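You operate a simulated robot arm through the tools that you are given. There is no shell and no other tool. Be economical: measure what you need, move in short steps, check, and stop when the job is done.

You run a simulated robot arm. Do the job below in one go: nothing can be reset, and whatever is moved stays where it is left.

TASK
Take the blue-collar bulb and put it on the lakes notebook. Set down upright: blue-collar bulb.

The check looks at the end state, three seconds after you hand in, the way a careful person would. Anything else that was tipped, shoved, dropped, spilled or broken makes it a failure.

THE ROBOT
A 6-joint arm with a two-finger parallel gripper on a trunk, on a base that drives. Base frame: it is fixed to the floor where the robot stands at the start and does not move with it; the origin is under the middle of the robot, x ahead of it, y to its left, z up. Units: mm, rad, N and s.
With the tool pointing down near the work surface it reaches from about 460 to 860 mm from the robot's upright axis, wherever it stands. Its first joint turns from -2.007 to 2.007 rad. Places, roughly: lakes notebook [500, -1500, 750]. Payload 4.2 kg.
The TCP is the grasp point between the finger pads, 23 mm short of the fingertips. In the tool frame z runs along the fingers and y along their closing line. Largest opening 94 mm; finger width 38, thickness 10; the body of the gripper, 54 by 96 mm, starts 39 mm behind the TCP.
Orientation is that of the tool frame in the base frame, as [roll, pitch, yaw] about the fixed x, y, z axes, in that order (R = Rz(yaw) Ry(pitch) Rx(roll)). With the fingers straight down and closing along the base's y, the tool's x points along the base's -x, its y along +y and its z along -z.

THE INTERFACE
- The arm moves only by the tool play_rows. Its argument "commands" is a list of rows, each a list of 7 numbers: the shift along the base's x, y, z in mm, then the turn, a rotation vector about the base's x, y, z in rad, then the opening, from 0 (shut) to 1 (fully open). In form: [[dx, dy, dz, rx, ry, rz, grip], ...]. A call has 1 to 12 rows; each row shifts and turns the commanded pose from where the row before left it. A row lasts 0.2 s, in which the tool goes at most 50 mm and 0.15 rad; a call with a longer step from one row to the next is refused whole, and so is a gripper value outside its range. Where a pose cannot be reached the arm comes as near as it can. A force on the tool above 40 N (or 10 N above the force at the start of the call, whichever is more), or a blocked arm, ends the call early, and 0.2 s more pass. The fingers move at their own pace (about 108 mm/s each) and stop on an object; they squeeze with about 41 N. The grip force told is the motor's: it shows also when the fingers shut on nothing. Time passes only in rows, and 0.2 s behind the last, so rows that do not move let the fingers close. The reply holds the time, the measured pose of the TCP, the force on the tool along the base axes, the opening and the grip force, in the units named above and with some noise, with the torque about the TCP (base axes, N m) and any sound that the robot's microphone picked up.
- Cameras (640 x 400 px; columns grow to the right, rows downward): "scene" is now at [209.1, 134.3, 1380.3]; the picture's right is [-0.78, -0.62, 0.00], its down [-0.26, 0.33, -0.91] and it looks along [0.56, -0.71, -0.43] (base axes); focal length 262 px, centre (320, 200). "wrist" rides on the gripper at [86, 16, -74] in the tool frame; the picture's right is [-0.18, 0.98, 0.00], its down [-0.58, -0.11, -0.81] and it looks along [-0.79, -0.15, 0.59] (tool axes); focal length 243 px, centre (320, 200). There is no depth. A picture from a camera that has moved, and an enlarged one, comes with that camera's place and axes in the base frame and with its lens. The place of the scene camera against the robot may be out by one fixed shift of up to 18 mm in any direction.
- camera(camera): a new picture of that camera. The clock stands still meanwhile.
- lift_body(by): slides the trunk up (or, below 0, down) by that many mm; the arm and the scene camera ride with it, the base frame stays. It gives what a move gives, with no picture.
- steer(legs): drives the robot by 1 to 6 legs, each [ahead, turn to the left] in mm and rad, along the robot's own axes; the way and the turn of a leg run together, so that a leg with both is an arc; at most 1500 mm and 3.142 rad a leg. The arm and the cameras ride along, it lands a little off, and it stops where it bumps. It gives what a move gives.
- aim_head(pan, tilt): turns the head with the scene camera to pan (to the left, within 1.396 rad either way) and tilt (down, from -0.506 to 1.204), counted from straight ahead of the robot. It gives what a move gives.
- enlarge(camera, box): a new picture of the part [left, top, right, bottom] of that camera's present view, enlarged. The clock stands still meanwhile.
- finish_job(): hands the job in; it is judged then, once.

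Work in short steps. Places have to be worked out from the pictures, the camera data and where the tool is seen: move nearer, look again, correct. Check each grasp and each placing, and mend what went wrong. You have 120 turns and 98 pictures in all, those below and enlarged ones among them. Open the gripper and draw the arm clear of the work before you hand the job in, unless the task says otherwise; then end with one line.

The tools are called after ">>>" by a JSON object that holds its "api" and its "payload". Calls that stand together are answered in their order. play_rows: Moves the arm, as the interface text tells. Its arguments: {"type":"object","properties":{"commands":{"type":"array"}},"required":["commands"]} The other tools are called the same way: lift_body (by) slides the trunk up or down; steer (legs) drives the base; aim_head (pan, tilt) turns the head that bears the scene camera; camera (camera) takes a picture; enlarge (camera, box) takes an enlarged picture of a part of a camera's view; finish_job () hands the job in.

At the start:

```text
clock: 0.0
tool_pos: [466.7, -383.5, 1236.0]
tool_rot: [3.142, 0.0, -3.141]
force: [-0.2, 0.7, 0.4]
torque: [0.03, 0.0, -0.01]
grip_width: 94.0
grip_force: 0.2
trunk travel left (down, up): [-725.0, 265.0]
robot x, y, heading: [1.2, -1.2, 0.003]
head pan, tilt: [-0.901, 0.44]
```

scene: 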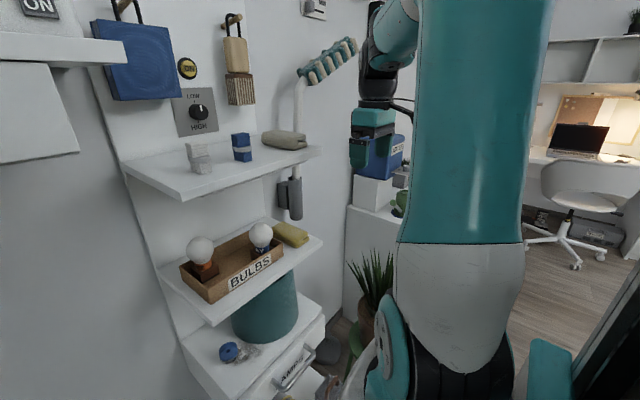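
wrist: 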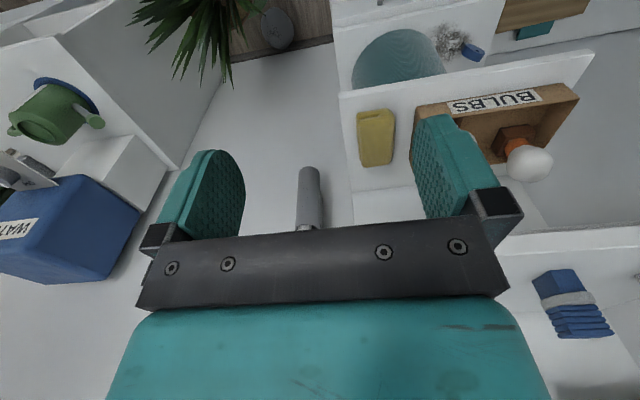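

The scene shows a BULBS box with an orange-collar bulb on the left and a darker (likely blue) one on the right. I enlarge to check.

>>> {"api": "enlarge", "payload": {"camera": "scene", "box": [150, 200, 350, 325]}}

>>> {"api": "enlarge", "payload": {"camera": "wrist", "box": [340, 60, 640, 248]}}

```text
3.20 times, centred on (250, 262) of scene
camera zoom: at [209.1, 134.3, 1380.3], right [-0.78, -0.62, 0.0], down [-0.26, 0.33, -0.91], along [0.56, -0.71, -0.43], focal length 840 px, centre (544, 0)
```

zoom: 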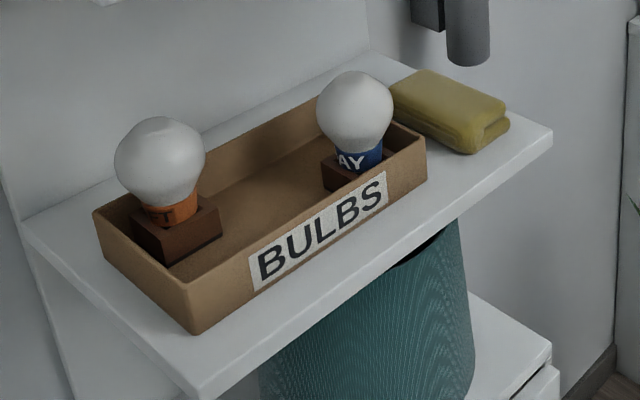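

```text
2.13 times, centred on (490, 154) of wrist
camera zoom: at [380.1, -366.8, 1309.8], right [0.18, 0.98, 0.0], down [0.58, -0.11, 0.81], along [0.79, -0.15, -0.59], focal length 516 px, centre (-42, 298)
```

zoom: 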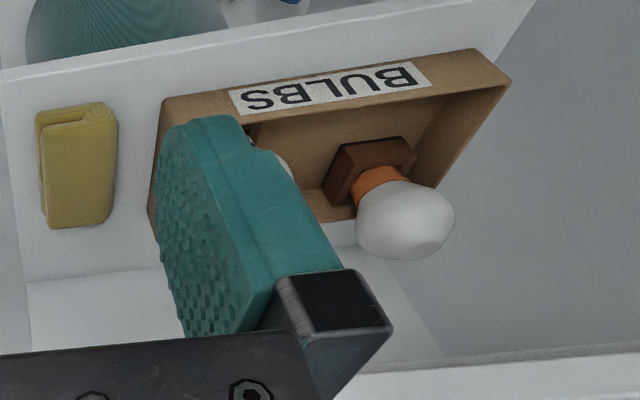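

The blue bulb is the right-hand one, roughly at (647, -195, 1030) by triangulation, and an upper shelf seems to hang above it. I centre the head on it for geometry.

>>> {"api": "aim_head", "payload": {"pan": -0.45, "tilt": 0.5}}

>>> {"api": "camera", "payload": {"camera": "scene"}}

```text
clock: 0.9
tool_pos: [466.9, -382.9, 1236.6]
tool_rot: [-3.141, -0.001, 3.141]
force: [0.0, 0.7, -0.3]
torque: [0.01, 0.02, 0.02]
grip_width: 94.1
grip_force: 0.0
trunk travel left (down, up): [-725.0, 265.0]
robot x, y, heading: [0.5, -1.3, -0.0]
head pan, tilt: [-0.45, 0.499]
```

```text
93 pictures are left
camera scene: at [233.7, 166.8, 1374.8], right [-0.44, -0.9, 0.0], down [-0.43, 0.21, -0.88], along [0.79, -0.38, -0.48], focal length 262 px, centre (320, 200)
```

scene: 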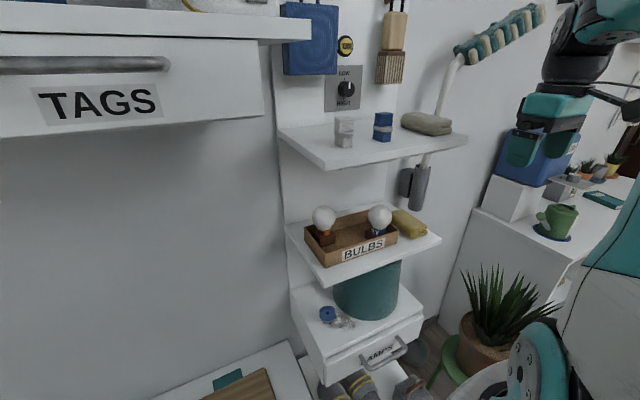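

Now I enlarge around the shelves to read the corners accurately.

>>> {"api": "enlarge", "payload": {"camera": "scene", "box": [270, 100, 480, 231]}}

>>> {"api": "enlarge", "payload": {"camera": "scene", "box": [275, 190, 455, 302]}}

```text
3.05 times, centred on (375, 166) of scene
camera zoom: at [233.7, 166.8, 1374.8], right [-0.44, -0.9, 0.0], down [-0.43, 0.21, -0.88], along [0.79, -0.38, -0.48], focal length 800 px, centre (152, 305)
```

zoom: 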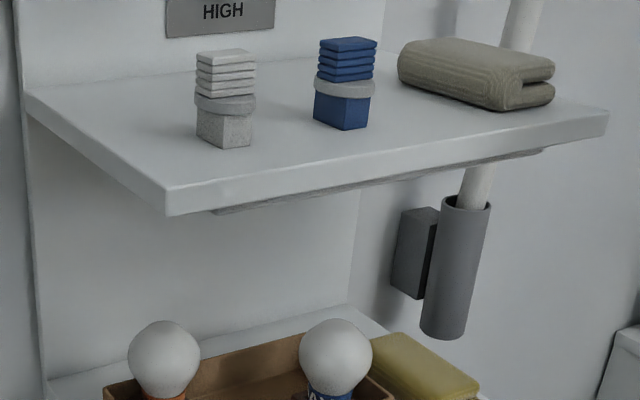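

```text
3.56 times, centred on (365, 246) of scene
camera zoom: at [233.7, 166.8, 1374.8], right [-0.44, -0.9, 0.0], down [-0.43, 0.21, -0.88], along [0.79, -0.38, -0.48], focal length 933 px, centre (160, 36)
```

zoom: 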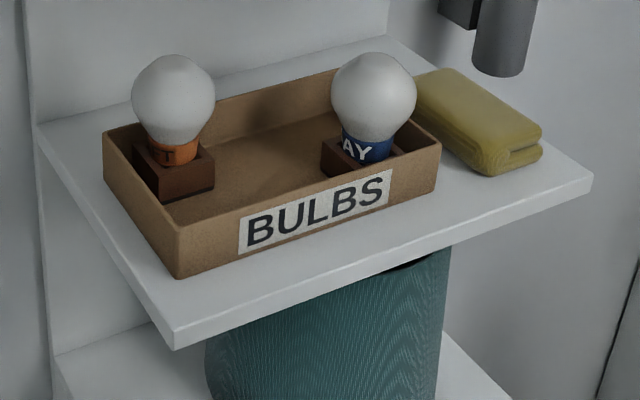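

Geometry works out: both shelves span x≈590–835, y≈-12…-355, lower top z≈955, upper one z≈1226. The blue bulb's globe is at about (660,-202,1030), so I'll approach from the front tilted 45°. First I tilt the tool in free space.

>>> {"api": "play_rows", "payload": {"commands": [[0, 10, -5, 0, -0.131, 0, 1], [0, 10, -5, 0, -0.131, 0, 1], [0, 10, -5, 0, -0.131, 0, 1], [0, 10, -5, 0, -0.131, 0, 1], [0, 10, -5, 0, -0.131, 0, 1], [0, 10, -5, 0, -0.13, 0, 1]]}}

>>> {"api": "camera", "payload": {"camera": "wrist"}}

>>> {"api": "camera", "payload": {"camera": "scene"}}

```text
clock: 2.3
tool_pos: [467.4, -321.6, 1209.1]
tool_rot: [-3.137, 0.79, -3.142]
force: [0.0, -0.7, 0.2]
torque: [-0.01, -0.03, 0.03]
grip_width: 94.1
grip_force: 0.0
trunk travel left (down, up): [-725.0, 265.0]
robot x, y, heading: [-2.4, 2.3, 0.003]
head pan, tilt: [-0.45, 0.499]
```

```text
90 pictures are left
camera wrist: at [352.4, -306.4, 1198.0], right [0.13, 0.98, 0.13], down [-0.16, -0.11, 0.98], along [0.98, -0.15, 0.15], focal length 243 px, centre (320, 200)
```

wrist: 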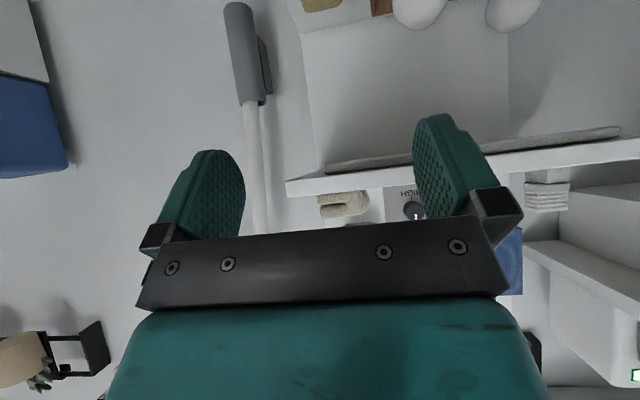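

```text
89 pictures are left
camera scene: at [233.8, 166.9, 1374.8], right [-0.44, -0.9, 0.0], down [-0.43, 0.21, -0.88], along [0.79, -0.38, -0.48], focal length 262 px, centre (320, 200)
```

scene: 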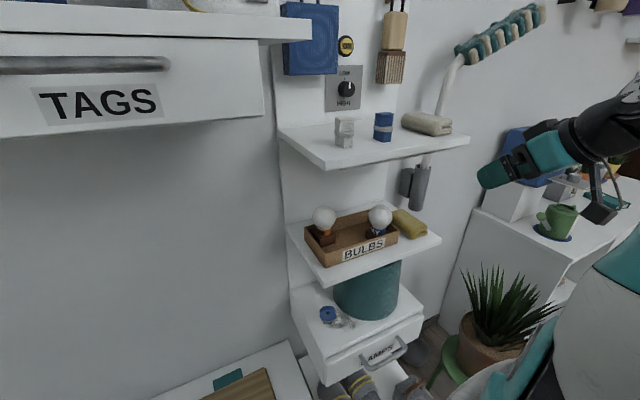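

The tilt worked and nothing is near. I move to y≈-203 in front of the shelves, staying back at x≈480, and look again.

>>> {"api": "play_rows", "payload": {"commands": [[3, 30, -30, 0, 0, 0, 1], [3, 30, -30, 0, 0, 0, 1], [3, 30, -30, 0, 0, 0, 1], [3, 28, -20, 0, 0, 0, 1]]}}

>>> {"api": "camera", "payload": {"camera": "wrist"}}

>>> {"api": "camera", "payload": {"camera": "scene"}}

```text
clock: 3.3
tool_pos: [522.9, -250.6, 1141.5]
tool_rot: [3.139, 0.782, -3.141]
force: [-0.4, 0.2, -0.3]
torque: [-0.03, -0.03, 0.02]
grip_width: 94.3
grip_force: 0.1
out of reach, approached as far as the arm can: row 2, 3, 4
trunk travel left (down, up): [-725.0, 265.0]
robot x, y, heading: [3.3, -0.7, -0.002]
head pan, tilt: [-0.45, 0.499]
```

```text
88 pictures are left
camera wrist: at [408.6, -235.5, 1131.3], right [0.13, 0.98, 0.13], down [-0.16, -0.11, 0.98], along [0.98, -0.15, 0.14], focal length 243 px, centre (320, 200)
```

wrist: 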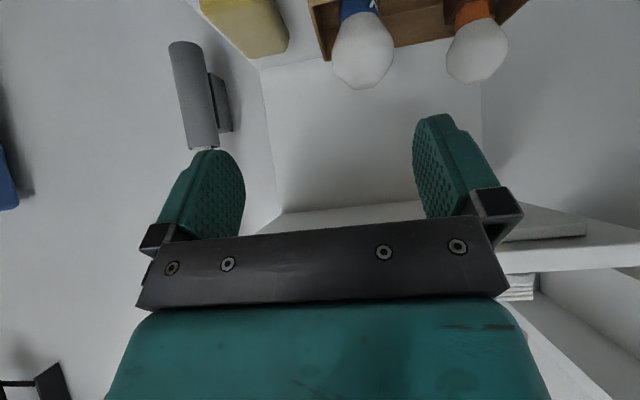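

```text
87 pictures are left
camera scene: at [233.5, 166.9, 1374.9], right [-0.44, -0.9, 0.0], down [-0.43, 0.21, -0.88], along [0.79, -0.38, -0.48], focal length 262 px, centre (320, 200)
```

scene: 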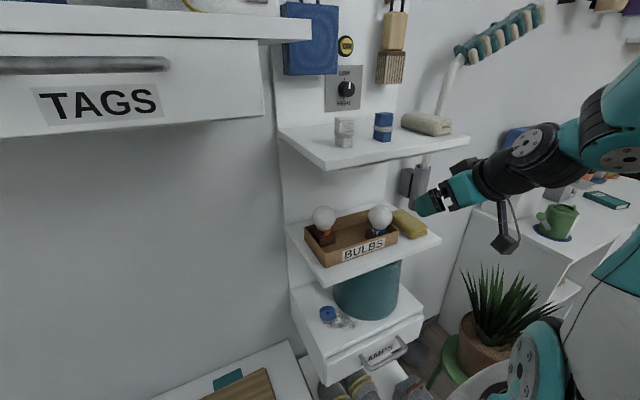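

The arm was limited by its inner reach, so the commanded pose may differ from the measured one. The wrist view puts the globe at about (661,-214,1031). A small test step shows which pose counts.

>>> {"api": "play_rows", "payload": {"commands": [[20, 0, 10, 0, 0, 0, 1]]}}

```text
clock: 3.7
tool_pos: [543.7, -251.3, 1152.7]
tool_rot: [-3.142, 0.787, 3.141]
force: [0.1, -0.2, -0.4]
torque: [0.0, -0.01, 0.01]
grip_width: 94.0
grip_force: 0.0
trunk travel left (down, up): [-725.0, 265.0]
robot x, y, heading: [0.4, 0.3, 0.004]
head pan, tilt: [-0.45, 0.499]
```

Commands count from the measured pose. Now I go to the pre-grasp point on the 45° line, 150 mm back from the globe.

>>> {"api": "play_rows", "payload": {"commands": [[6, 20, -8, 0, 0, 0, 0.9], [5, 17, -9, 0, 0, 0, 0.9]]}}

>>> {"api": "camera", "payload": {"camera": "wrist"}}

>>> {"api": "camera", "payload": {"camera": "scene"}}

```text
clock: 4.3
tool_pos: [556.2, -212.9, 1133.1]
tool_rot: [-3.141, 0.786, 3.141]
force: [-0.2, 0.1, -1.2]
torque: [-0.01, 0.0, -0.01]
grip_width: 84.6
grip_force: 0.0
trunk travel left (down, up): [-725.0, 265.0]
robot x, y, heading: [-2.2, 4.4, -0.003]
head pan, tilt: [-0.45, 0.499]
```

```text
86 pictures are left
camera wrist: at [440.6, -198.0, 1123.3], right [0.13, 0.98, 0.13], down [-0.16, -0.11, 0.98], along [0.98, -0.15, 0.14], focal length 243 px, centre (320, 200)
```

wrist: 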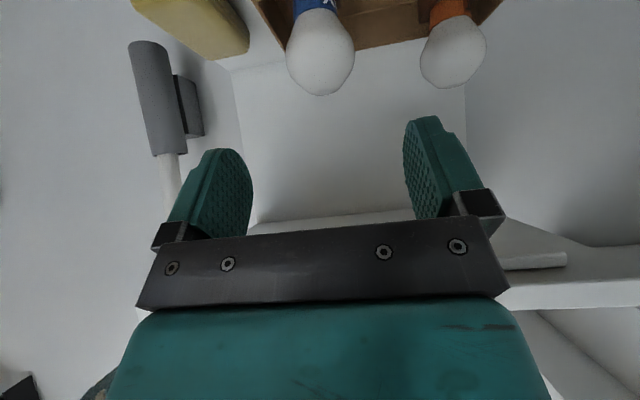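

```text
85 pictures are left
camera scene: at [233.7, 166.8, 1374.8], right [-0.44, -0.9, 0.0], down [-0.43, 0.21, -0.88], along [0.79, -0.38, -0.48], focal length 262 px, centre (320, 200)
```

scene: 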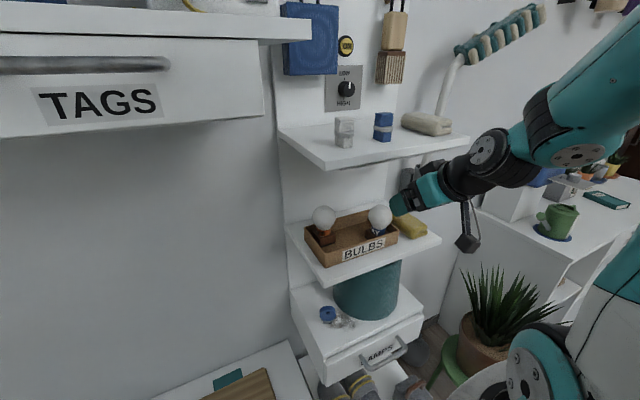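

Two wrist rays cross at (659,-215,1031). I go in along the 45° line most of the way and look.

>>> {"api": "play_rows", "payload": {"commands": [[17, -0.5, -17, 0, 0, 0, 0.9], [17, -0.5, -17, 0, 0, 0, 0.9], [17, -0.5, -17, 0, 0, 0, 0.9]]}}

>>> {"api": "camera", "payload": {"camera": "wrist"}}

>>> {"api": "enlarge", "payload": {"camera": "scene", "box": [290, 110, 510, 248]}}

```text
clock: 5.1
tool_pos: [603.9, -216.9, 1079.4]
tool_rot: [3.141, 0.787, 3.141]
force: [-0.7, 0.5, 0.4]
torque: [0.01, -0.02, 0.0]
grip_width: 84.7
grip_force: 0.1
trunk travel left (down, up): [-725.0, 265.0]
robot x, y, heading: [1.8, 3.3, 0.002]
head pan, tilt: [-0.45, 0.499]
```

```text
84 pictures are left
camera wrist: at [490.2, -201.7, 1071.0], right [0.13, 0.98, 0.13], down [-0.16, -0.11, 0.98], along [0.98, -0.15, 0.14], focal length 243 px, centre (320, 200)
```

wrist: 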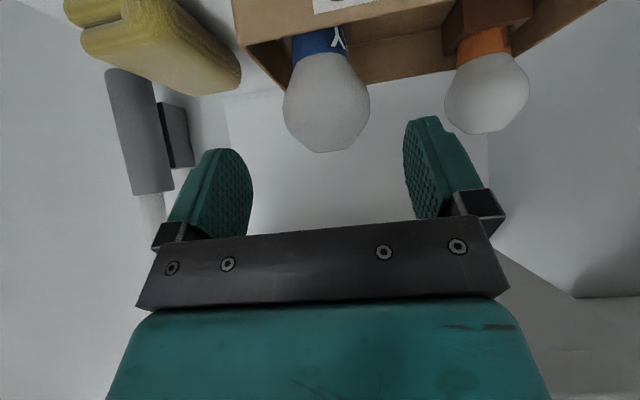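

```text
2.90 times, centred on (400, 179) of scene
camera zoom: at [233.3, 167.0, 1374.9], right [-0.44, -0.9, 0.0], down [-0.43, 0.21, -0.88], along [0.79, -0.38, -0.48], focal length 761 px, centre (88, 261)
```

zoom: 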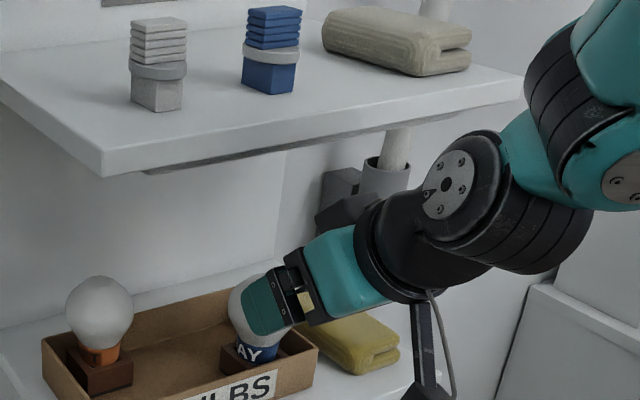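

Consistent: globe at (660,-214.5,1030.5). I move onto it in three small rows, still open.

>>> {"api": "play_rows", "payload": {"commands": [[18, 0.8, -16, 0, 0, 0, 0.9], [18, 0.8, -16, 0, 0, 0, 0.9], [18, 0.8, -15, 0, 0, 0, 0.9], [0, 0, 0, 0, 0, 0, 0.9]]}}

>>> {"api": "camera", "payload": {"camera": "wrist"}}

>>> {"api": "enlarge", "payload": {"camera": "scene", "box": [290, 110, 510, 248]}}

```text
clock: 6.1
tool_pos: [659.6, -213.1, 1033.7]
tool_rot: [3.141, 0.786, -3.14]
force: [-0.3, 0.0, 0.1]
torque: [-0.01, 0.0, -0.03]
grip_width: 84.7
grip_force: 0.0
trunk travel left (down, up): [-725.0, 265.0]
robot x, y, heading: [1.3, 0.8, -0.001]
head pan, tilt: [-0.45, 0.499]
```

```text
82 pictures are left
camera wrist: at [546.4, -198.2, 1023.2], right [0.13, 0.98, 0.13], down [-0.16, -0.11, 0.98], along [0.98, -0.15, 0.14], focal length 243 px, centre (320, 200)
```

wrist: 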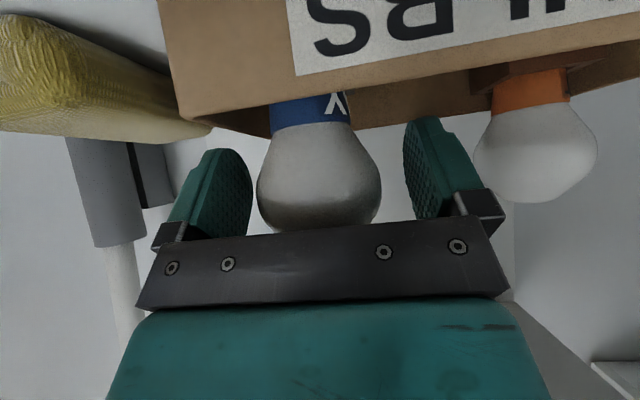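

```text
2.90 times, centred on (400, 179) of scene
camera zoom: at [233.7, 166.9, 1374.8], right [-0.44, -0.9, 0.0], down [-0.43, 0.21, -0.88], along [0.79, -0.38, -0.48], focal length 761 px, centre (88, 261)
```

zoom: 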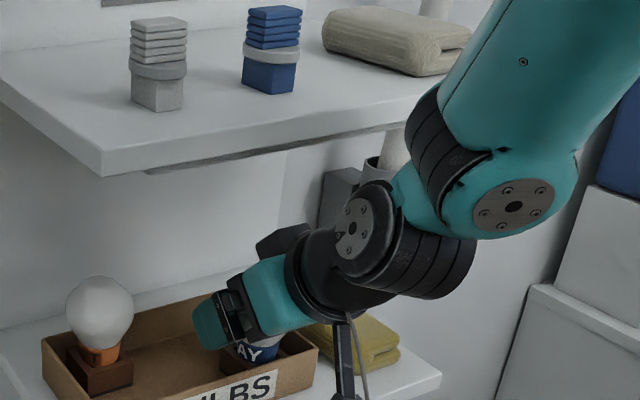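

The globe is centred between the pads. I close on it.

>>> {"api": "play_rows", "payload": {"commands": [[0, 0, -2, 0, 0, 0, 0.7], [0, 0, 0, 0, 0, 0, 0.4], [0, 0, 0, 0, 0, 0, 0.2], [0, 0, 0, 0, 0, 0, 0.2]]}}

>>> {"api": "camera", "payload": {"camera": "wrist"}}

```text
clock: 7.1
tool_pos: [662.4, -213.6, 1031.3]
tool_rot: [3.141, 0.785, 3.14]
force: [0.1, 0.5, 0.5]
torque: [0.0, -0.02, 0.01]
grip_width: 55.6
grip_force: 40.5
trunk travel left (down, up): [-725.0, 265.0]
robot x, y, heading: [-4.1, -0.1, -0.003]
head pan, tilt: [-0.45, 0.499]
```

```text
80 pictures are left
camera wrist: at [546.4, -198.4, 1021.8], right [0.13, 0.98, 0.13], down [-0.16, -0.11, 0.98], along [0.98, -0.15, 0.14], focal length 243 px, centre (320, 200)
```

wrist: 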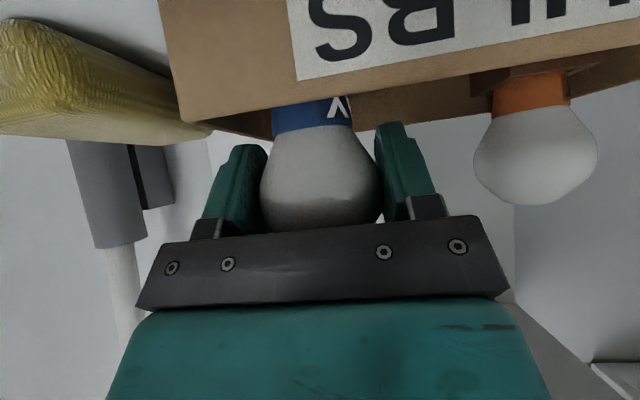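

Grip holds at 55.6 mm. I lift straight up slowly to draw the bulb from its block.

>>> {"api": "play_rows", "payload": {"commands": [[0, 0, 6, 0, 0, 0, 0.2], [0, 0, 8, 0, 0, 0, 0.2], [0, 0, 8, 0, 0, 0, 0.2], [0, 0, 8, 0, 0, 0, 0.2]]}}

>>> {"api": "camera", "payload": {"camera": "wrist"}}

>>> {"api": "enlarge", "payload": {"camera": "scene", "box": [290, 130, 510, 268]}}

```text
clock: 8.1
tool_pos: [661.0, -214.2, 1061.8]
tool_rot: [-3.142, 0.786, -3.141]
force: [1.1, 0.3, -0.6]
torque: [-0.01, 0.0, -0.01]
grip_width: 55.5
grip_force: 41.0
trunk travel left (down, up): [-725.0, 265.0]
robot x, y, heading: [-6.1, -0.0, -0.001]
head pan, tilt: [-0.45, 0.499]
```

```text
79 pictures are left
camera wrist: at [546.5, -198.6, 1052.4], right [0.13, 0.98, 0.13], down [-0.16, -0.11, 0.98], along [0.98, -0.15, 0.14], focal length 243 px, centre (320, 200)
```

wrist: 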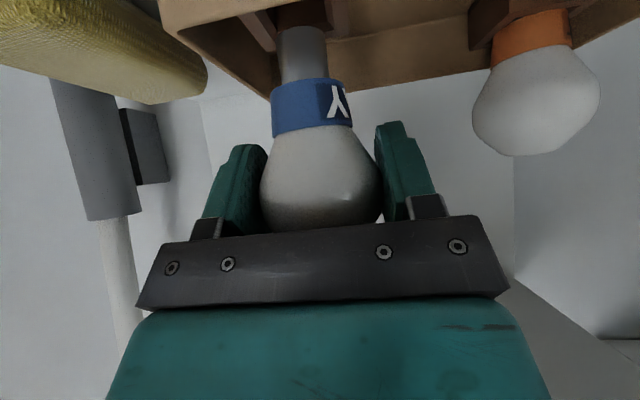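

```text
2.90 times, centred on (400, 199) of scene
camera zoom: at [233.9, 166.8, 1374.8], right [-0.44, -0.9, 0.0], down [-0.43, 0.21, -0.88], along [0.79, -0.38, -0.48], focal length 761 px, centre (88, 203)
```

zoom: 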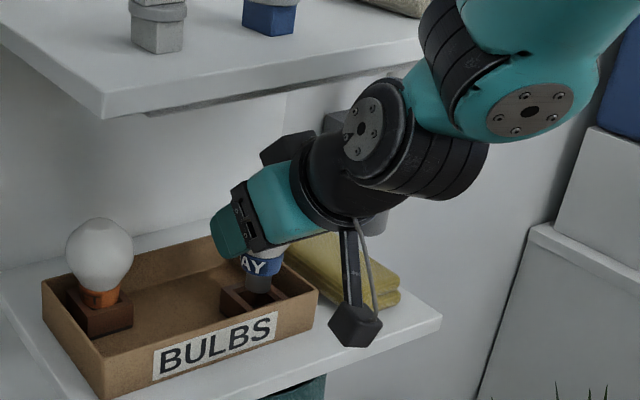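

The bulb is coming out and the block stays behind. I lift a further 20 mm while still leaving room under the upper shelf, then check.

>>> {"api": "play_rows", "payload": {"commands": [[0, 0, 7, 0, 0, 0, 0.2], [0, 0, 7, 0, 0, 0, 0.2], [0, 0, 6, 0, 0, 0, 0.2]]}}

>>> {"api": "camera", "payload": {"camera": "wrist"}}

>>> {"api": "enlarge", "payload": {"camera": "scene", "box": [290, 110, 510, 248]}}

```text
clock: 8.9
tool_pos: [661.0, -213.3, 1083.0]
tool_rot: [3.141, 0.786, -3.141]
force: [-0.2, -0.3, -0.8]
torque: [0.0, -0.02, -0.02]
grip_width: 55.7
grip_force: 40.7
trunk travel left (down, up): [-725.0, 265.0]
robot x, y, heading: [1.2, 3.3, -0.001]
head pan, tilt: [-0.45, 0.499]
```

```text
77 pictures are left
camera wrist: at [546.4, -198.6, 1073.0], right [0.13, 0.98, 0.13], down [-0.16, -0.11, 0.98], along [0.98, -0.15, 0.14], focal length 243 px, centre (320, 200)
```

wrist: 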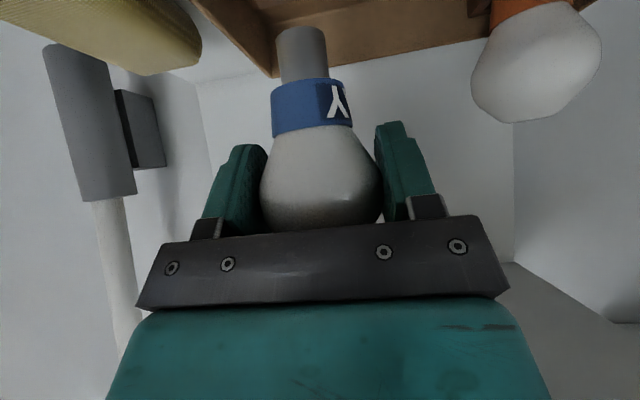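

```text
2.90 times, centred on (400, 179) of scene
camera zoom: at [233.9, 166.8, 1374.8], right [-0.44, -0.9, 0.0], down [-0.43, 0.21, -0.88], along [0.79, -0.38, -0.48], focal length 761 px, centre (88, 261)
```

zoom: 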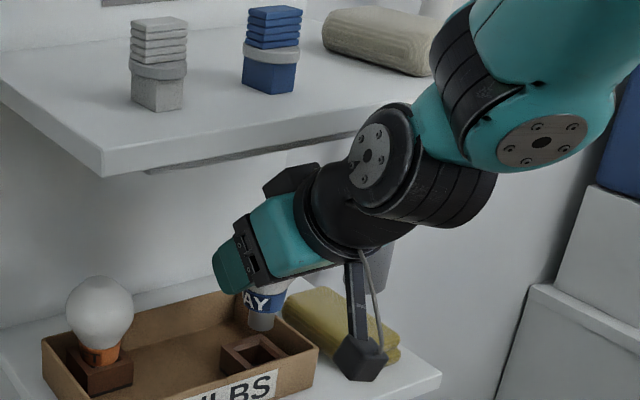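

The cap bottom is about 70 mm below the TCP and clears the block and box wall. I back the robot straight away from the shelf.

>>> {"api": "steer", "payload": {"legs": [[-220, 0]]}}

>>> {"api": "aim_head", "payload": {"pan": -1.2, "tilt": 0.45}}

>>> {"api": "camera", "payload": {"camera": "scene"}}

>>> {"api": "camera", "payload": {"camera": "wrist"}}

```text
clock: 10.6
tool_pos: [441.5, -213.0, 1083.1]
tool_rot: [3.142, 0.786, 3.14]
force: [-0.4, -0.4, -0.3]
torque: [-0.03, 0.0, 0.0]
grip_width: 55.7
grip_force: 40.6
trunk travel left (down, up): [-725.0, 265.0]
robot x, y, heading: [-220.2, -2.2, -0.002]
head pan, tilt: [-0.45, 0.499]
```

```text
clock: 11.7
tool_pos: [440.1, -213.8, 1083.1]
tool_rot: [-3.141, 0.784, 3.141]
force: [0.7, -0.5, -0.5]
torque: [0.01, 0.0, 0.0]
grip_width: 55.6
grip_force: 41.2
trunk travel left (down, up): [-725.0, 265.0]
robot x, y, heading: [-221.5, 0.1, -0.0]
head pan, tilt: [-1.201, 0.45]
```

```text
75 pictures are left
camera scene: at [-35.2, 120.8, 1379.3], right [-0.93, -0.36, 0.0], down [-0.16, 0.41, -0.9], along [0.33, -0.84, -0.44], focal length 262 px, centre (320, 200)
```

scene: 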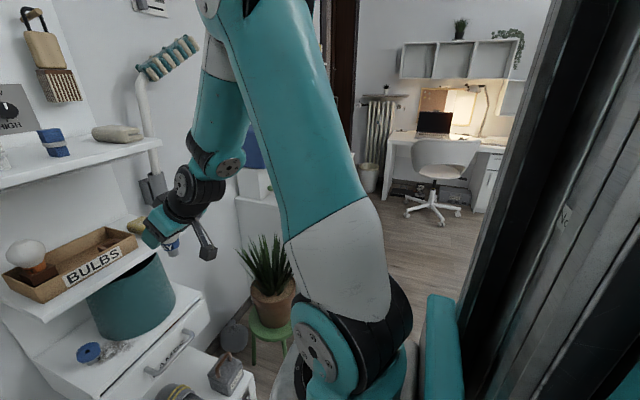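

```text
74 pictures are left
camera wrist: at [326.0, -198.5, 1072.9], right [0.13, 0.98, 0.13], down [-0.16, -0.11, 0.98], along [0.98, -0.15, 0.14], focal length 243 px, centre (320, 200)
```

wrist: 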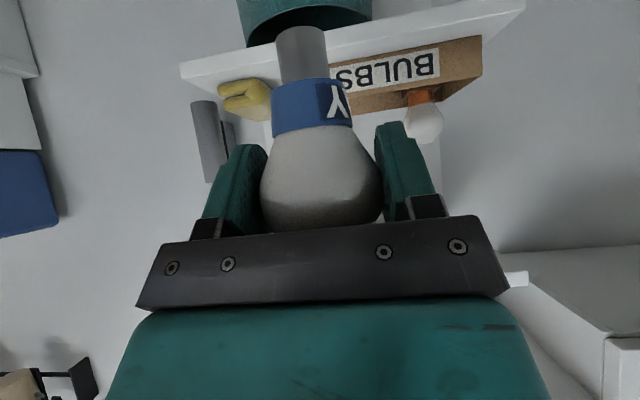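

The bulb is held well clear. The notebook lies ahead-right behind the arm's view, so I turn the robot right part-way in the open floor and look along the way.

>>> {"api": "steer", "payload": {"legs": [[0, -0.7]]}}

>>> {"api": "aim_head", "payload": {"pan": -0.9, "tilt": 0.55}}

>>> {"api": "camera", "payload": {"camera": "scene"}}

>>> {"api": "aim_head", "payload": {"pan": 0.1, "tilt": 0.55}}

>>> {"api": "camera", "payload": {"camera": "scene"}}

```text
clock: 13.9
tool_pos: [151.4, -585.3, 1082.4]
tool_rot: [-3.141, 0.785, 2.449]
force: [0.2, -1.0, -1.1]
torque: [0.01, 0.0, 0.0]
grip_width: 55.7
grip_force: 40.9
trunk travel left (down, up): [-725.0, 265.0]
robot x, y, heading: [-217.7, -0.0, -0.695]
head pan, tilt: [-1.201, 0.45]
```

```text
clock: 14.7
tool_pos: [153.1, -585.8, 1082.3]
tool_rot: [-3.141, 0.786, 2.449]
force: [-0.6, 0.2, -0.2]
torque: [-0.01, 0.01, -0.01]
grip_width: 55.8
grip_force: 41.5
trunk travel left (down, up): [-725.0, 265.0]
robot x, y, heading: [-221.3, 1.0, -0.692]
head pan, tilt: [-0.901, 0.55]
```

```text
73 pictures are left
camera scene: at [18.8, -25.5, 1370.2], right [-1.0, 0.02, 0.0], down [0.01, 0.52, -0.85], along [-0.02, -0.85, -0.52], focal length 262 px, centre (320, 200)
```

scene: 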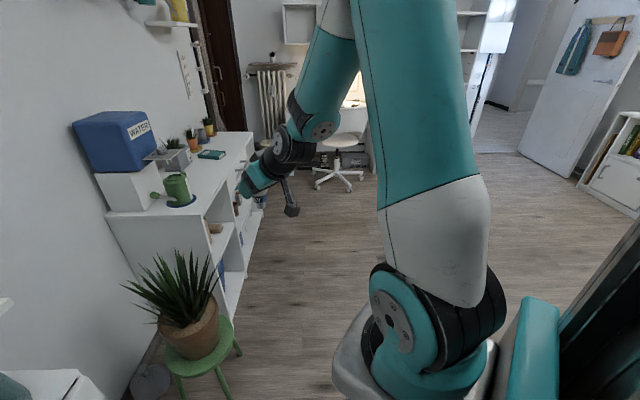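

```text
clock: 16.0
tool_pos: [151.3, -585.8, 1083.3]
tool_rot: [3.141, 0.786, 2.45]
force: [0.6, 0.2, -0.8]
torque: [-0.01, 0.02, -0.02]
grip_width: 55.6
grip_force: 41.0
trunk travel left (down, up): [-725.0, 265.0]
robot x, y, heading: [-218.0, -3.7, -0.697]
head pan, tilt: [0.099, 0.55]
```

```text
72 pictures are left
camera scene: at [95.3, 14.0, 1370.2], right [-0.56, -0.83, 0.0], down [-0.43, 0.29, -0.85], along [0.71, -0.48, -0.52], focal length 262 px, centre (320, 200)
```

scene: 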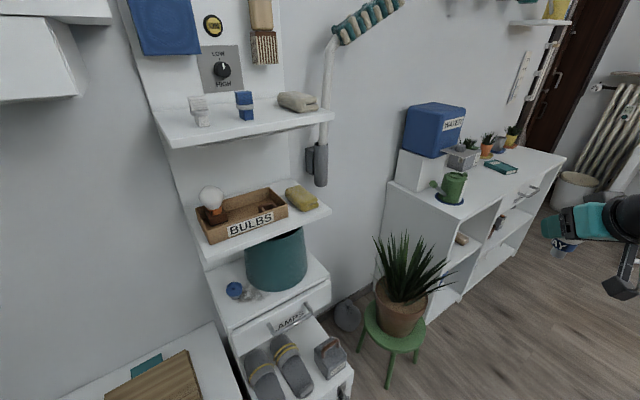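

The counter's front edge is at x≈505 with a flat teal book on it around (660,-1620). I enlarge that to check.

>>> {"api": "enlarge", "payload": {"camera": "scene", "box": [400, 90, 600, 215]}}

```text
3.20 times, centred on (500, 152) of scene
camera zoom: at [95.3, 14.0, 1370.2], right [-0.56, -0.83, 0.0], down [-0.43, 0.29, -0.85], along [0.71, -0.48, -0.52], focal length 840 px, centre (-256, 352)
```

zoom: 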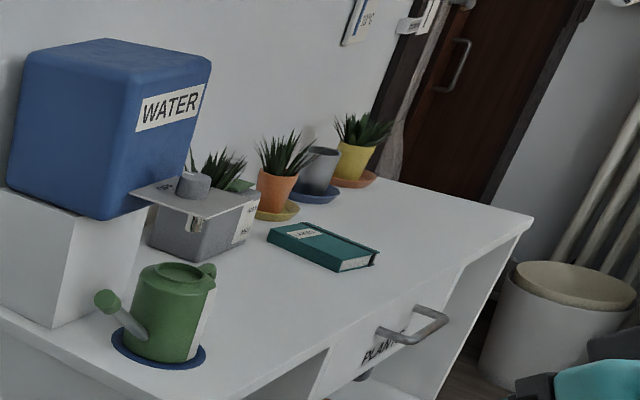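

The teal notebook is the only one on the counter. I turn to face along -y (open floor), drive about 1500 mm, then turn back to face the counter; the tool radius (~690) stays short of the counter edge throughout.

>>> {"api": "steer", "payload": {"legs": [[0, -0.874], [1480, 0]]}}

>>> {"api": "aim_head", "payload": {"pan": 1.2, "tilt": 0.55}}

>>> {"api": "camera", "payload": {"camera": "scene"}}

```text
clock: 25.5
tool_pos: [-407.9, -2126.9, 1083.0]
tool_rot: [-3.141, 0.786, 1.586]
force: [0.4, 0.3, -0.8]
torque: [-0.02, 0.0, -0.01]
grip_width: 55.7
grip_force: 40.9
trunk travel left (down, up): [-725.0, 265.0]
robot x, y, heading: [-207.3, -1463.9, -1.557]
head pan, tilt: [0.099, 0.55]
```

```text
clock: 26.9
tool_pos: [-408.5, -2128.0, 1084.2]
tool_rot: [-3.14, 0.786, 1.584]
force: [-0.7, -0.4, -0.3]
torque: [-0.02, 0.03, -0.02]
grip_width: 55.5
grip_force: 40.7
trunk travel left (down, up): [-725.0, 265.0]
robot x, y, heading: [-206.7, -1461.8, -1.554]
head pan, tilt: [1.201, 0.55]
```

```text
70 pictures are left
camera scene: at [76.9, -1633.0, 1370.2], right [-0.35, -0.94, 0.0], down [-0.49, 0.18, -0.85], along [0.8, -0.3, -0.52], focal length 262 px, centre (320, 200)
```

scene: 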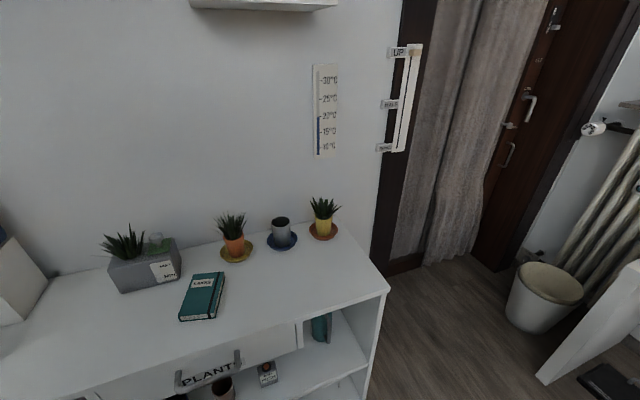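

The notebook is around (630,-1497), surface z≈770–790. I turn left to face the counter.

>>> {"api": "steer", "payload": {"legs": [[0, 1.554]]}}

>>> {"api": "aim_head", "payload": {"pan": 0.1, "tilt": 0.7}}

>>> {"api": "camera", "payload": {"camera": "scene"}}

>>> {"api": "camera", "payload": {"camera": "wrist"}}

```text
clock: 31.0
tool_pos: [453.6, -1688.2, 1083.8]
tool_rot: [-3.141, 0.786, 3.123]
force: [0.6, 0.9, -0.3]
torque: [-0.01, -0.01, 0.0]
grip_width: 55.8
grip_force: 41.2
trunk travel left (down, up): [-725.0, 265.0]
robot x, y, heading: [-205.9, -1465.4, -0.022]
head pan, tilt: [1.201, 0.55]
```

```text
clock: 32.3
tool_pos: [453.0, -1687.7, 1082.6]
tool_rot: [-3.141, 0.786, 3.123]
force: [0.0, -0.4, -0.2]
torque: [0.04, 0.0, 0.0]
grip_width: 55.7
grip_force: 41.0
trunk travel left (down, up): [-725.0, 265.0]
robot x, y, heading: [-202.3, -1461.4, -0.021]
head pan, tilt: [0.099, 0.7]
```

```text
69 pictures are left
camera scene: at [36.3, -1253.0, 1357.1], right [0.08, -1.0, 0.0], down [-0.64, -0.05, -0.77], along [0.76, 0.06, -0.64], focal length 262 px, centre (320, 200)
```

scene: 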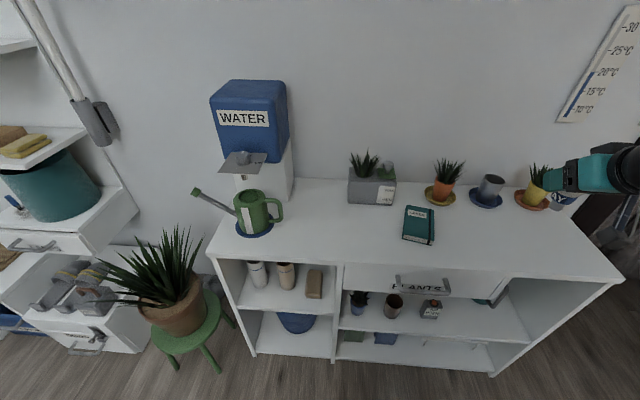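

```text
68 pictures are left
camera wrist: at [339.1, -1671.5, 1072.9], right [0.15, 0.98, 0.13], down [-0.16, -0.11, 0.98], along [0.98, -0.17, 0.14], focal length 243 px, centre (320, 200)
```

wrist: 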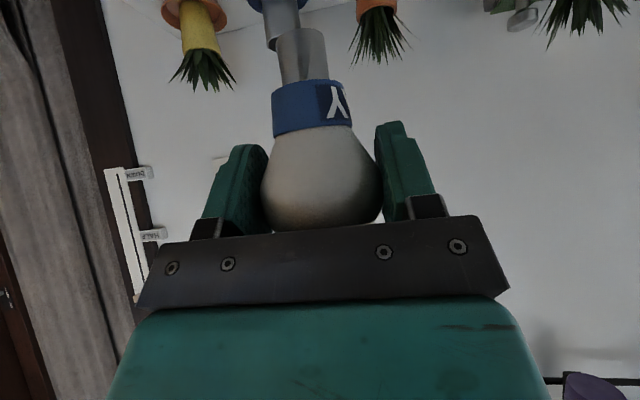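

Estimates for the notebook scatter around (600–635, -1505, z 775–810). I bring the tool in line with it (y≈-1505) while still short of the counter, then refine with the wrist camera.

>>> {"api": "play_rows", "payload": {"commands": [[6, 36, 0, 0, 0, 0, 0.2], [6, 36, 0, 0, 0, 0, 0.2], [6, 36, 0, 0, 0, 0, 0.2], [6, 36, 0, 0, 0, 0, 0.2], [6, 38, 0, 0, 0, 0, 0.2]]}}

>>> {"api": "lift_body", "payload": {"by": -110}}

>>> {"api": "camera", "payload": {"camera": "wrist"}}

>>> {"api": "camera", "payload": {"camera": "scene"}}

```text
clock: 33.5
tool_pos: [482.7, -1508.3, 1084.4]
tool_rot: [3.142, 0.786, 3.123]
force: [-0.8, -1.0, -0.4]
torque: [0.05, 0.04, 0.03]
grip_width: 55.5
grip_force: 41.1
trunk travel left (down, up): [-725.0, 265.0]
robot x, y, heading: [-206.0, -1465.2, -0.018]
head pan, tilt: [0.099, 0.7]
```

```text
clock: 35.0
tool_pos: [483.0, -1508.9, 972.3]
tool_rot: [-3.141, 0.784, 3.123]
force: [0.4, 0.0, -0.8]
torque: [-0.05, -0.02, 0.01]
grip_width: 55.9
grip_force: 40.8
trunk travel left (down, up): [-615.0, 375.0]
robot x, y, heading: [-202.3, -1462.1, -0.019]
head pan, tilt: [0.099, 0.7]
```

```text
67 pictures are left
camera wrist: at [369.3, -1491.4, 962.8], right [0.15, 0.98, 0.13], down [-0.16, -0.11, 0.98], along [0.98, -0.17, 0.14], focal length 243 px, centre (320, 200)
```

wrist: 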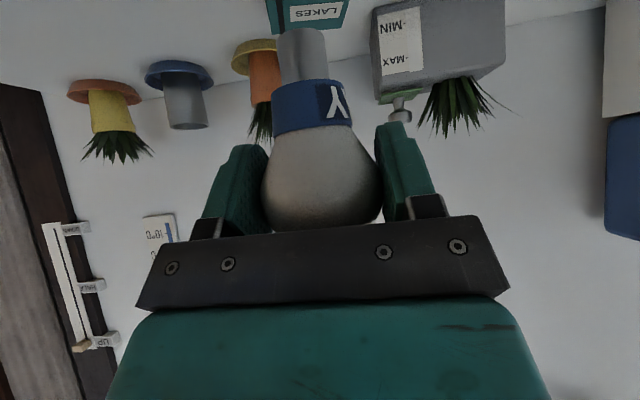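

```text
66 pictures are left
camera scene: at [36.3, -1253.0, 1247.1], right [0.08, -1.0, 0.0], down [-0.64, -0.05, -0.76], along [0.76, 0.06, -0.64], focal length 262 px, centre (320, 200)
```

scene: 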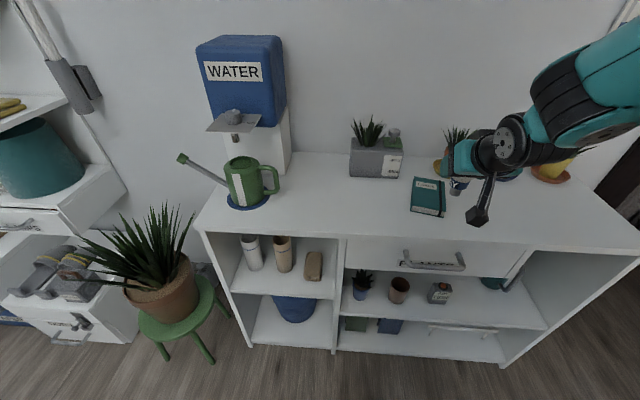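

The notebook label reads LAKES; vertical-baseline triangulation gives its middle near (635,-1518,775). I drive ahead 130 mm and look again before lowering.

>>> {"api": "steer", "payload": {"legs": [[130, 0]]}}

>>> {"api": "camera", "payload": {"camera": "wrist"}}

>>> {"api": "camera", "payload": {"camera": "scene"}}

```text
clock: 36.2
tool_pos: [615.9, -1512.2, 973.6]
tool_rot: [3.14, 0.784, 3.124]
force: [-0.6, -0.1, -1.1]
torque: [-0.01, -0.06, 0.01]
grip_width: 55.8
grip_force: 40.6
trunk travel left (down, up): [-615.0, 375.0]
robot x, y, heading: [-70.6, -1466.0, -0.016]
head pan, tilt: [0.099, 0.7]
```

```text
65 pictures are left
camera wrist: at [500.7, -1493.9, 962.8], right [0.15, 0.98, 0.13], down [-0.16, -0.11, 0.98], along [0.98, -0.17, 0.14], focal length 243 px, centre (320, 200)
```

wrist: 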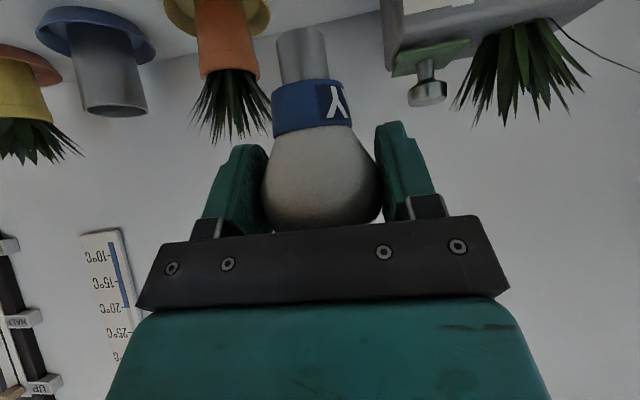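

```text
64 pictures are left
camera scene: at [167.8, -1255.5, 1247.1], right [0.08, -1.0, 0.0], down [-0.64, -0.05, -0.76], along [0.76, 0.06, -0.64], focal length 262 px, centre (320, 200)
```

scene: 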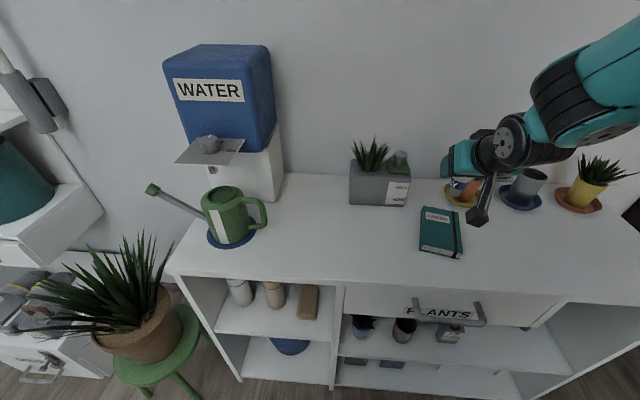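

I enlarge the scene around the tool and notebook to compare the bulb position with the book directly.

>>> {"api": "enlarge", "payload": {"camera": "scene", "box": [380, 130, 540, 270]}}

```text
2.86 times, centred on (460, 200) of scene
camera zoom: at [167.8, -1255.5, 1247.1], right [0.08, -1.0, 0.0], down [-0.64, -0.05, -0.76], along [0.76, 0.06, -0.64], focal length 750 px, centre (-80, 200)
```

zoom: 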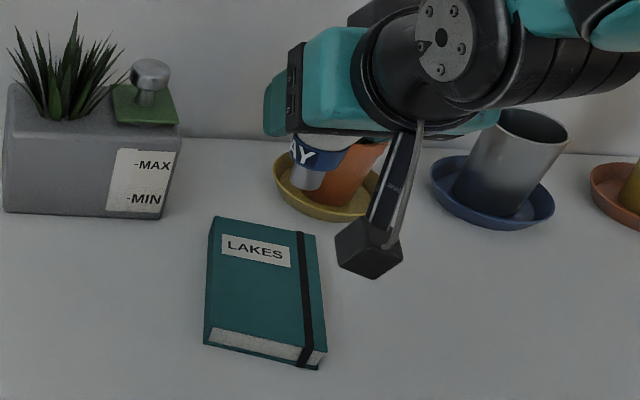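

The cap bottom is at z≈904 as predicted, so scene calibration is good. Notebook centre lies near (625,-1516) depending on its height; I lower the trunk 50 mm and recheck.

>>> {"api": "lift_body", "payload": {"by": -55}}

>>> {"api": "enlarge", "payload": {"camera": "scene", "box": [380, 100, 540, 240]}}

>>> {"api": "camera", "payload": {"camera": "wrist"}}

```text
clock: 37.2
tool_pos: [614.6, -1511.3, 917.9]
tool_rot: [3.141, 0.785, 3.125]
force: [-0.4, -0.2, -0.4]
torque: [0.0, 0.05, -0.02]
grip_width: 55.7
grip_force: 40.9
trunk travel left (down, up): [-560.0, 430.0]
robot x, y, heading: [-71.1, -1467.2, -0.02]
head pan, tilt: [0.099, 0.7]
```

```text
2.86 times, centred on (460, 170) of scene
camera zoom: at [167.8, -1255.5, 1192.1], right [0.08, -1.0, 0.0], down [-0.64, -0.05, -0.76], along [0.76, 0.06, -0.64], focal length 750 px, centre (-80, 286)
```

zoom: 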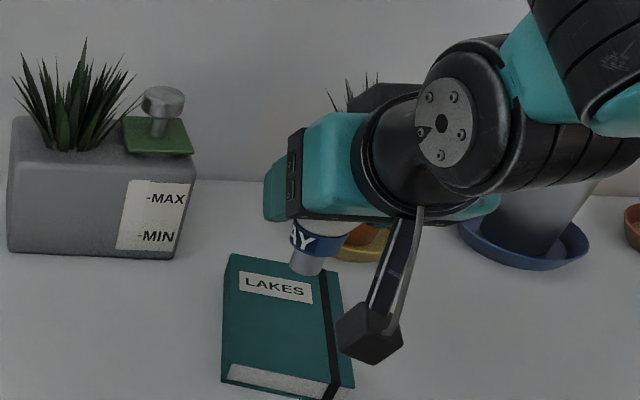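

```text
61 pictures are left
camera wrist: at [500.7, -1493.9, 907.8], right [0.15, 0.98, 0.13], down [-0.16, -0.11, 0.98], along [0.98, -0.17, 0.14], focal length 243 px, centre (320, 200)
```

wrist: 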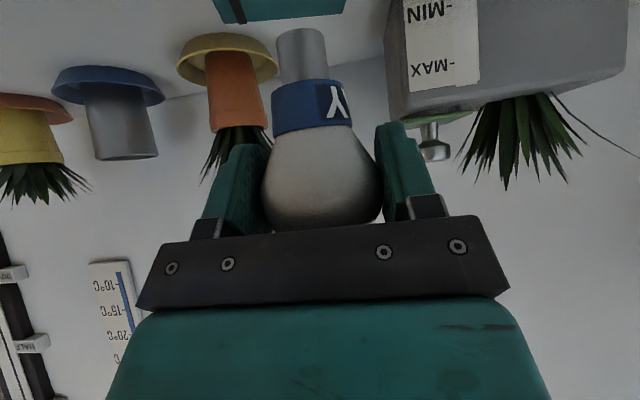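

Wrist and scene now agree: notebook top z≈797, centre ≈(627,-1516). I shift over it and descend part way, to cap ≈14 mm above.

>>> {"api": "play_rows", "payload": {"commands": [[6, -2, -8, 0, 0, 0, 0.2], [6, -2, -12, 0, 0, 0, 0.2], [0, 0, -14, 0, 0, 0, 0.2]]}}

>>> {"api": "enlarge", "payload": {"camera": "scene", "box": [380, 100, 540, 240]}}

>>> {"api": "camera", "payload": {"camera": "wrist"}}

```text
clock: 38.0
tool_pos: [627.0, -1515.2, 885.6]
tool_rot: [-3.14, 0.786, 3.123]
force: [0.5, 1.0, -0.1]
torque: [0.01, 0.0, 0.03]
grip_width: 55.6
grip_force: 40.8
trunk travel left (down, up): [-560.0, 430.0]
robot x, y, heading: [-72.3, -1465.9, -0.019]
head pan, tilt: [0.099, 0.7]
```

```text
2.86 times, centred on (460, 170) of scene
camera zoom: at [167.6, -1255.5, 1192.1], right [0.08, -1.0, 0.0], down [-0.64, -0.05, -0.76], along [0.76, 0.06, -0.64], focal length 750 px, centre (-80, 286)
```

zoom: 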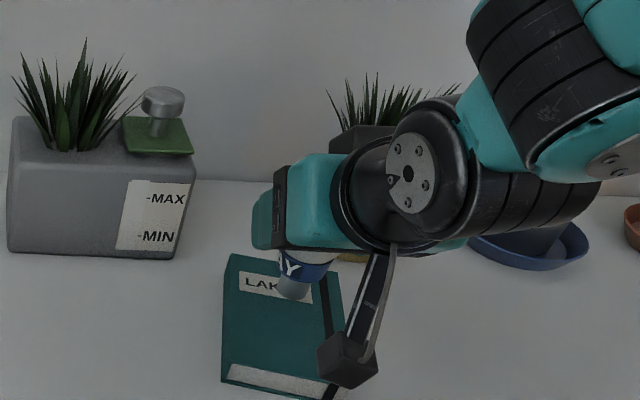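

```text
59 pictures are left
camera wrist: at [513.0, -1498.2, 874.6], right [0.15, 0.98, 0.13], down [-0.16, -0.11, 0.98], along [0.98, -0.17, 0.14], focal length 243 px, centre (320, 200)
```

wrist: 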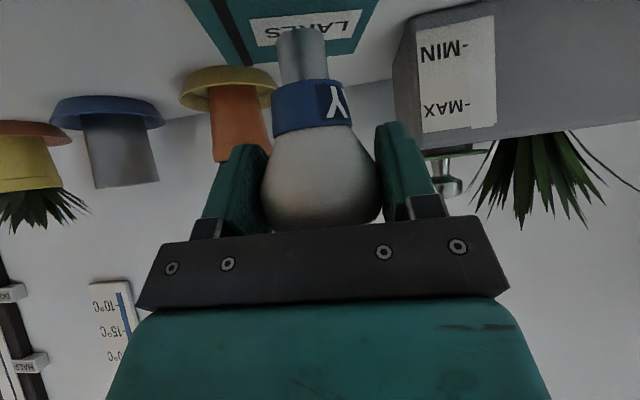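

The cap is over the book with ~18 mm to go. I descend in small steps watching force.

>>> {"api": "play_rows", "payload": {"commands": [[0, 0, -4, 0, 0, 0, 0.2], [0, 0, -4, 0, 0, 0, 0.2], [0, 0, -3, 0, 0, 0, 0.2]]}}

>>> {"api": "enlarge", "payload": {"camera": "scene", "box": [420, 150, 500, 220]}}

>>> {"api": "enlarge", "payload": {"camera": "wrist", "box": [200, 0, 440, 150]}}

```text
clock: 38.8
tool_pos: [626.2, -1515.8, 872.2]
tool_rot: [3.141, 0.786, 3.125]
force: [0.1, 0.6, -0.6]
torque: [0.04, 0.01, 0.02]
grip_width: 55.8
grip_force: 40.8
trunk travel left (down, up): [-560.0, 430.0]
robot x, y, heading: [-71.3, -1469.8, -0.02]
head pan, tilt: [0.099, 0.7]
```

```text
5.71 times, centred on (460, 185) of scene
camera zoom: at [167.7, -1255.5, 1192.1], right [0.08, -1.0, 0.0], down [-0.64, -0.05, -0.76], along [0.76, 0.06, -0.64], focal length 1500 px, centre (-480, 286)
```

zoom: 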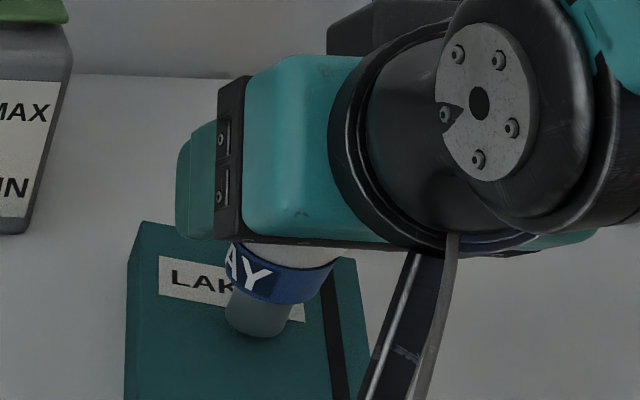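

```text
2.67 times, centred on (320, 75) of wrist
camera zoom: at [512.7, -1498.6, 863.1], right [0.15, 0.98, 0.13], down [-0.16, -0.11, 0.98], along [0.98, -0.17, 0.14], focal length 647 px, centre (320, 533)
```

zoom: 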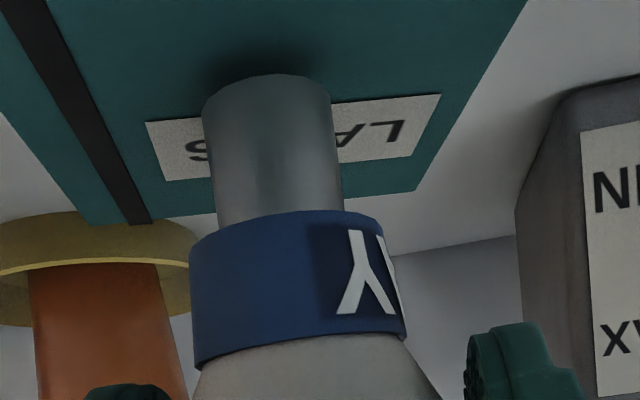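

A contact shadow is forming just under the cap, so it is a few mm above the book. I continue in 2 mm steps.

>>> {"api": "play_rows", "payload": {"commands": [[0, 0, -2, 0, 0, 0, 0.2], [0, 0, -2, 0, 0, 0, 0.2], [0, 0, 0, 0, 0, 0, 0.2]]}}

>>> {"api": "enlarge", "payload": {"camera": "wrist", "box": [200, 0, 440, 150]}}

```text
clock: 39.6
tool_pos: [626.3, -1514.0, 869.3]
tool_rot: [3.141, 0.784, 3.124]
force: [-0.5, 0.0, 0.2]
torque: [-0.01, -0.02, 0.0]
grip_width: 55.7
grip_force: 41.1
trunk travel left (down, up): [-560.0, 430.0]
robot x, y, heading: [-68.5, -1467.7, -0.02]
head pan, tilt: [0.099, 0.7]
```

```text
2.67 times, centred on (320, 75) of wrist
camera zoom: at [512.6, -1497.7, 859.1], right [0.15, 0.98, 0.13], down [-0.16, -0.11, 0.98], along [0.98, -0.17, 0.14], focal length 647 px, centre (320, 533)
```

zoom: 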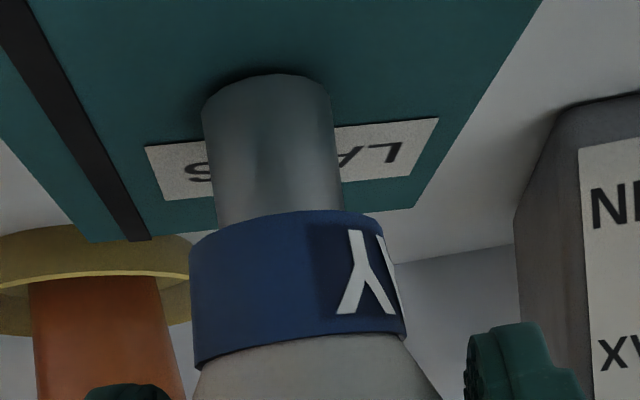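

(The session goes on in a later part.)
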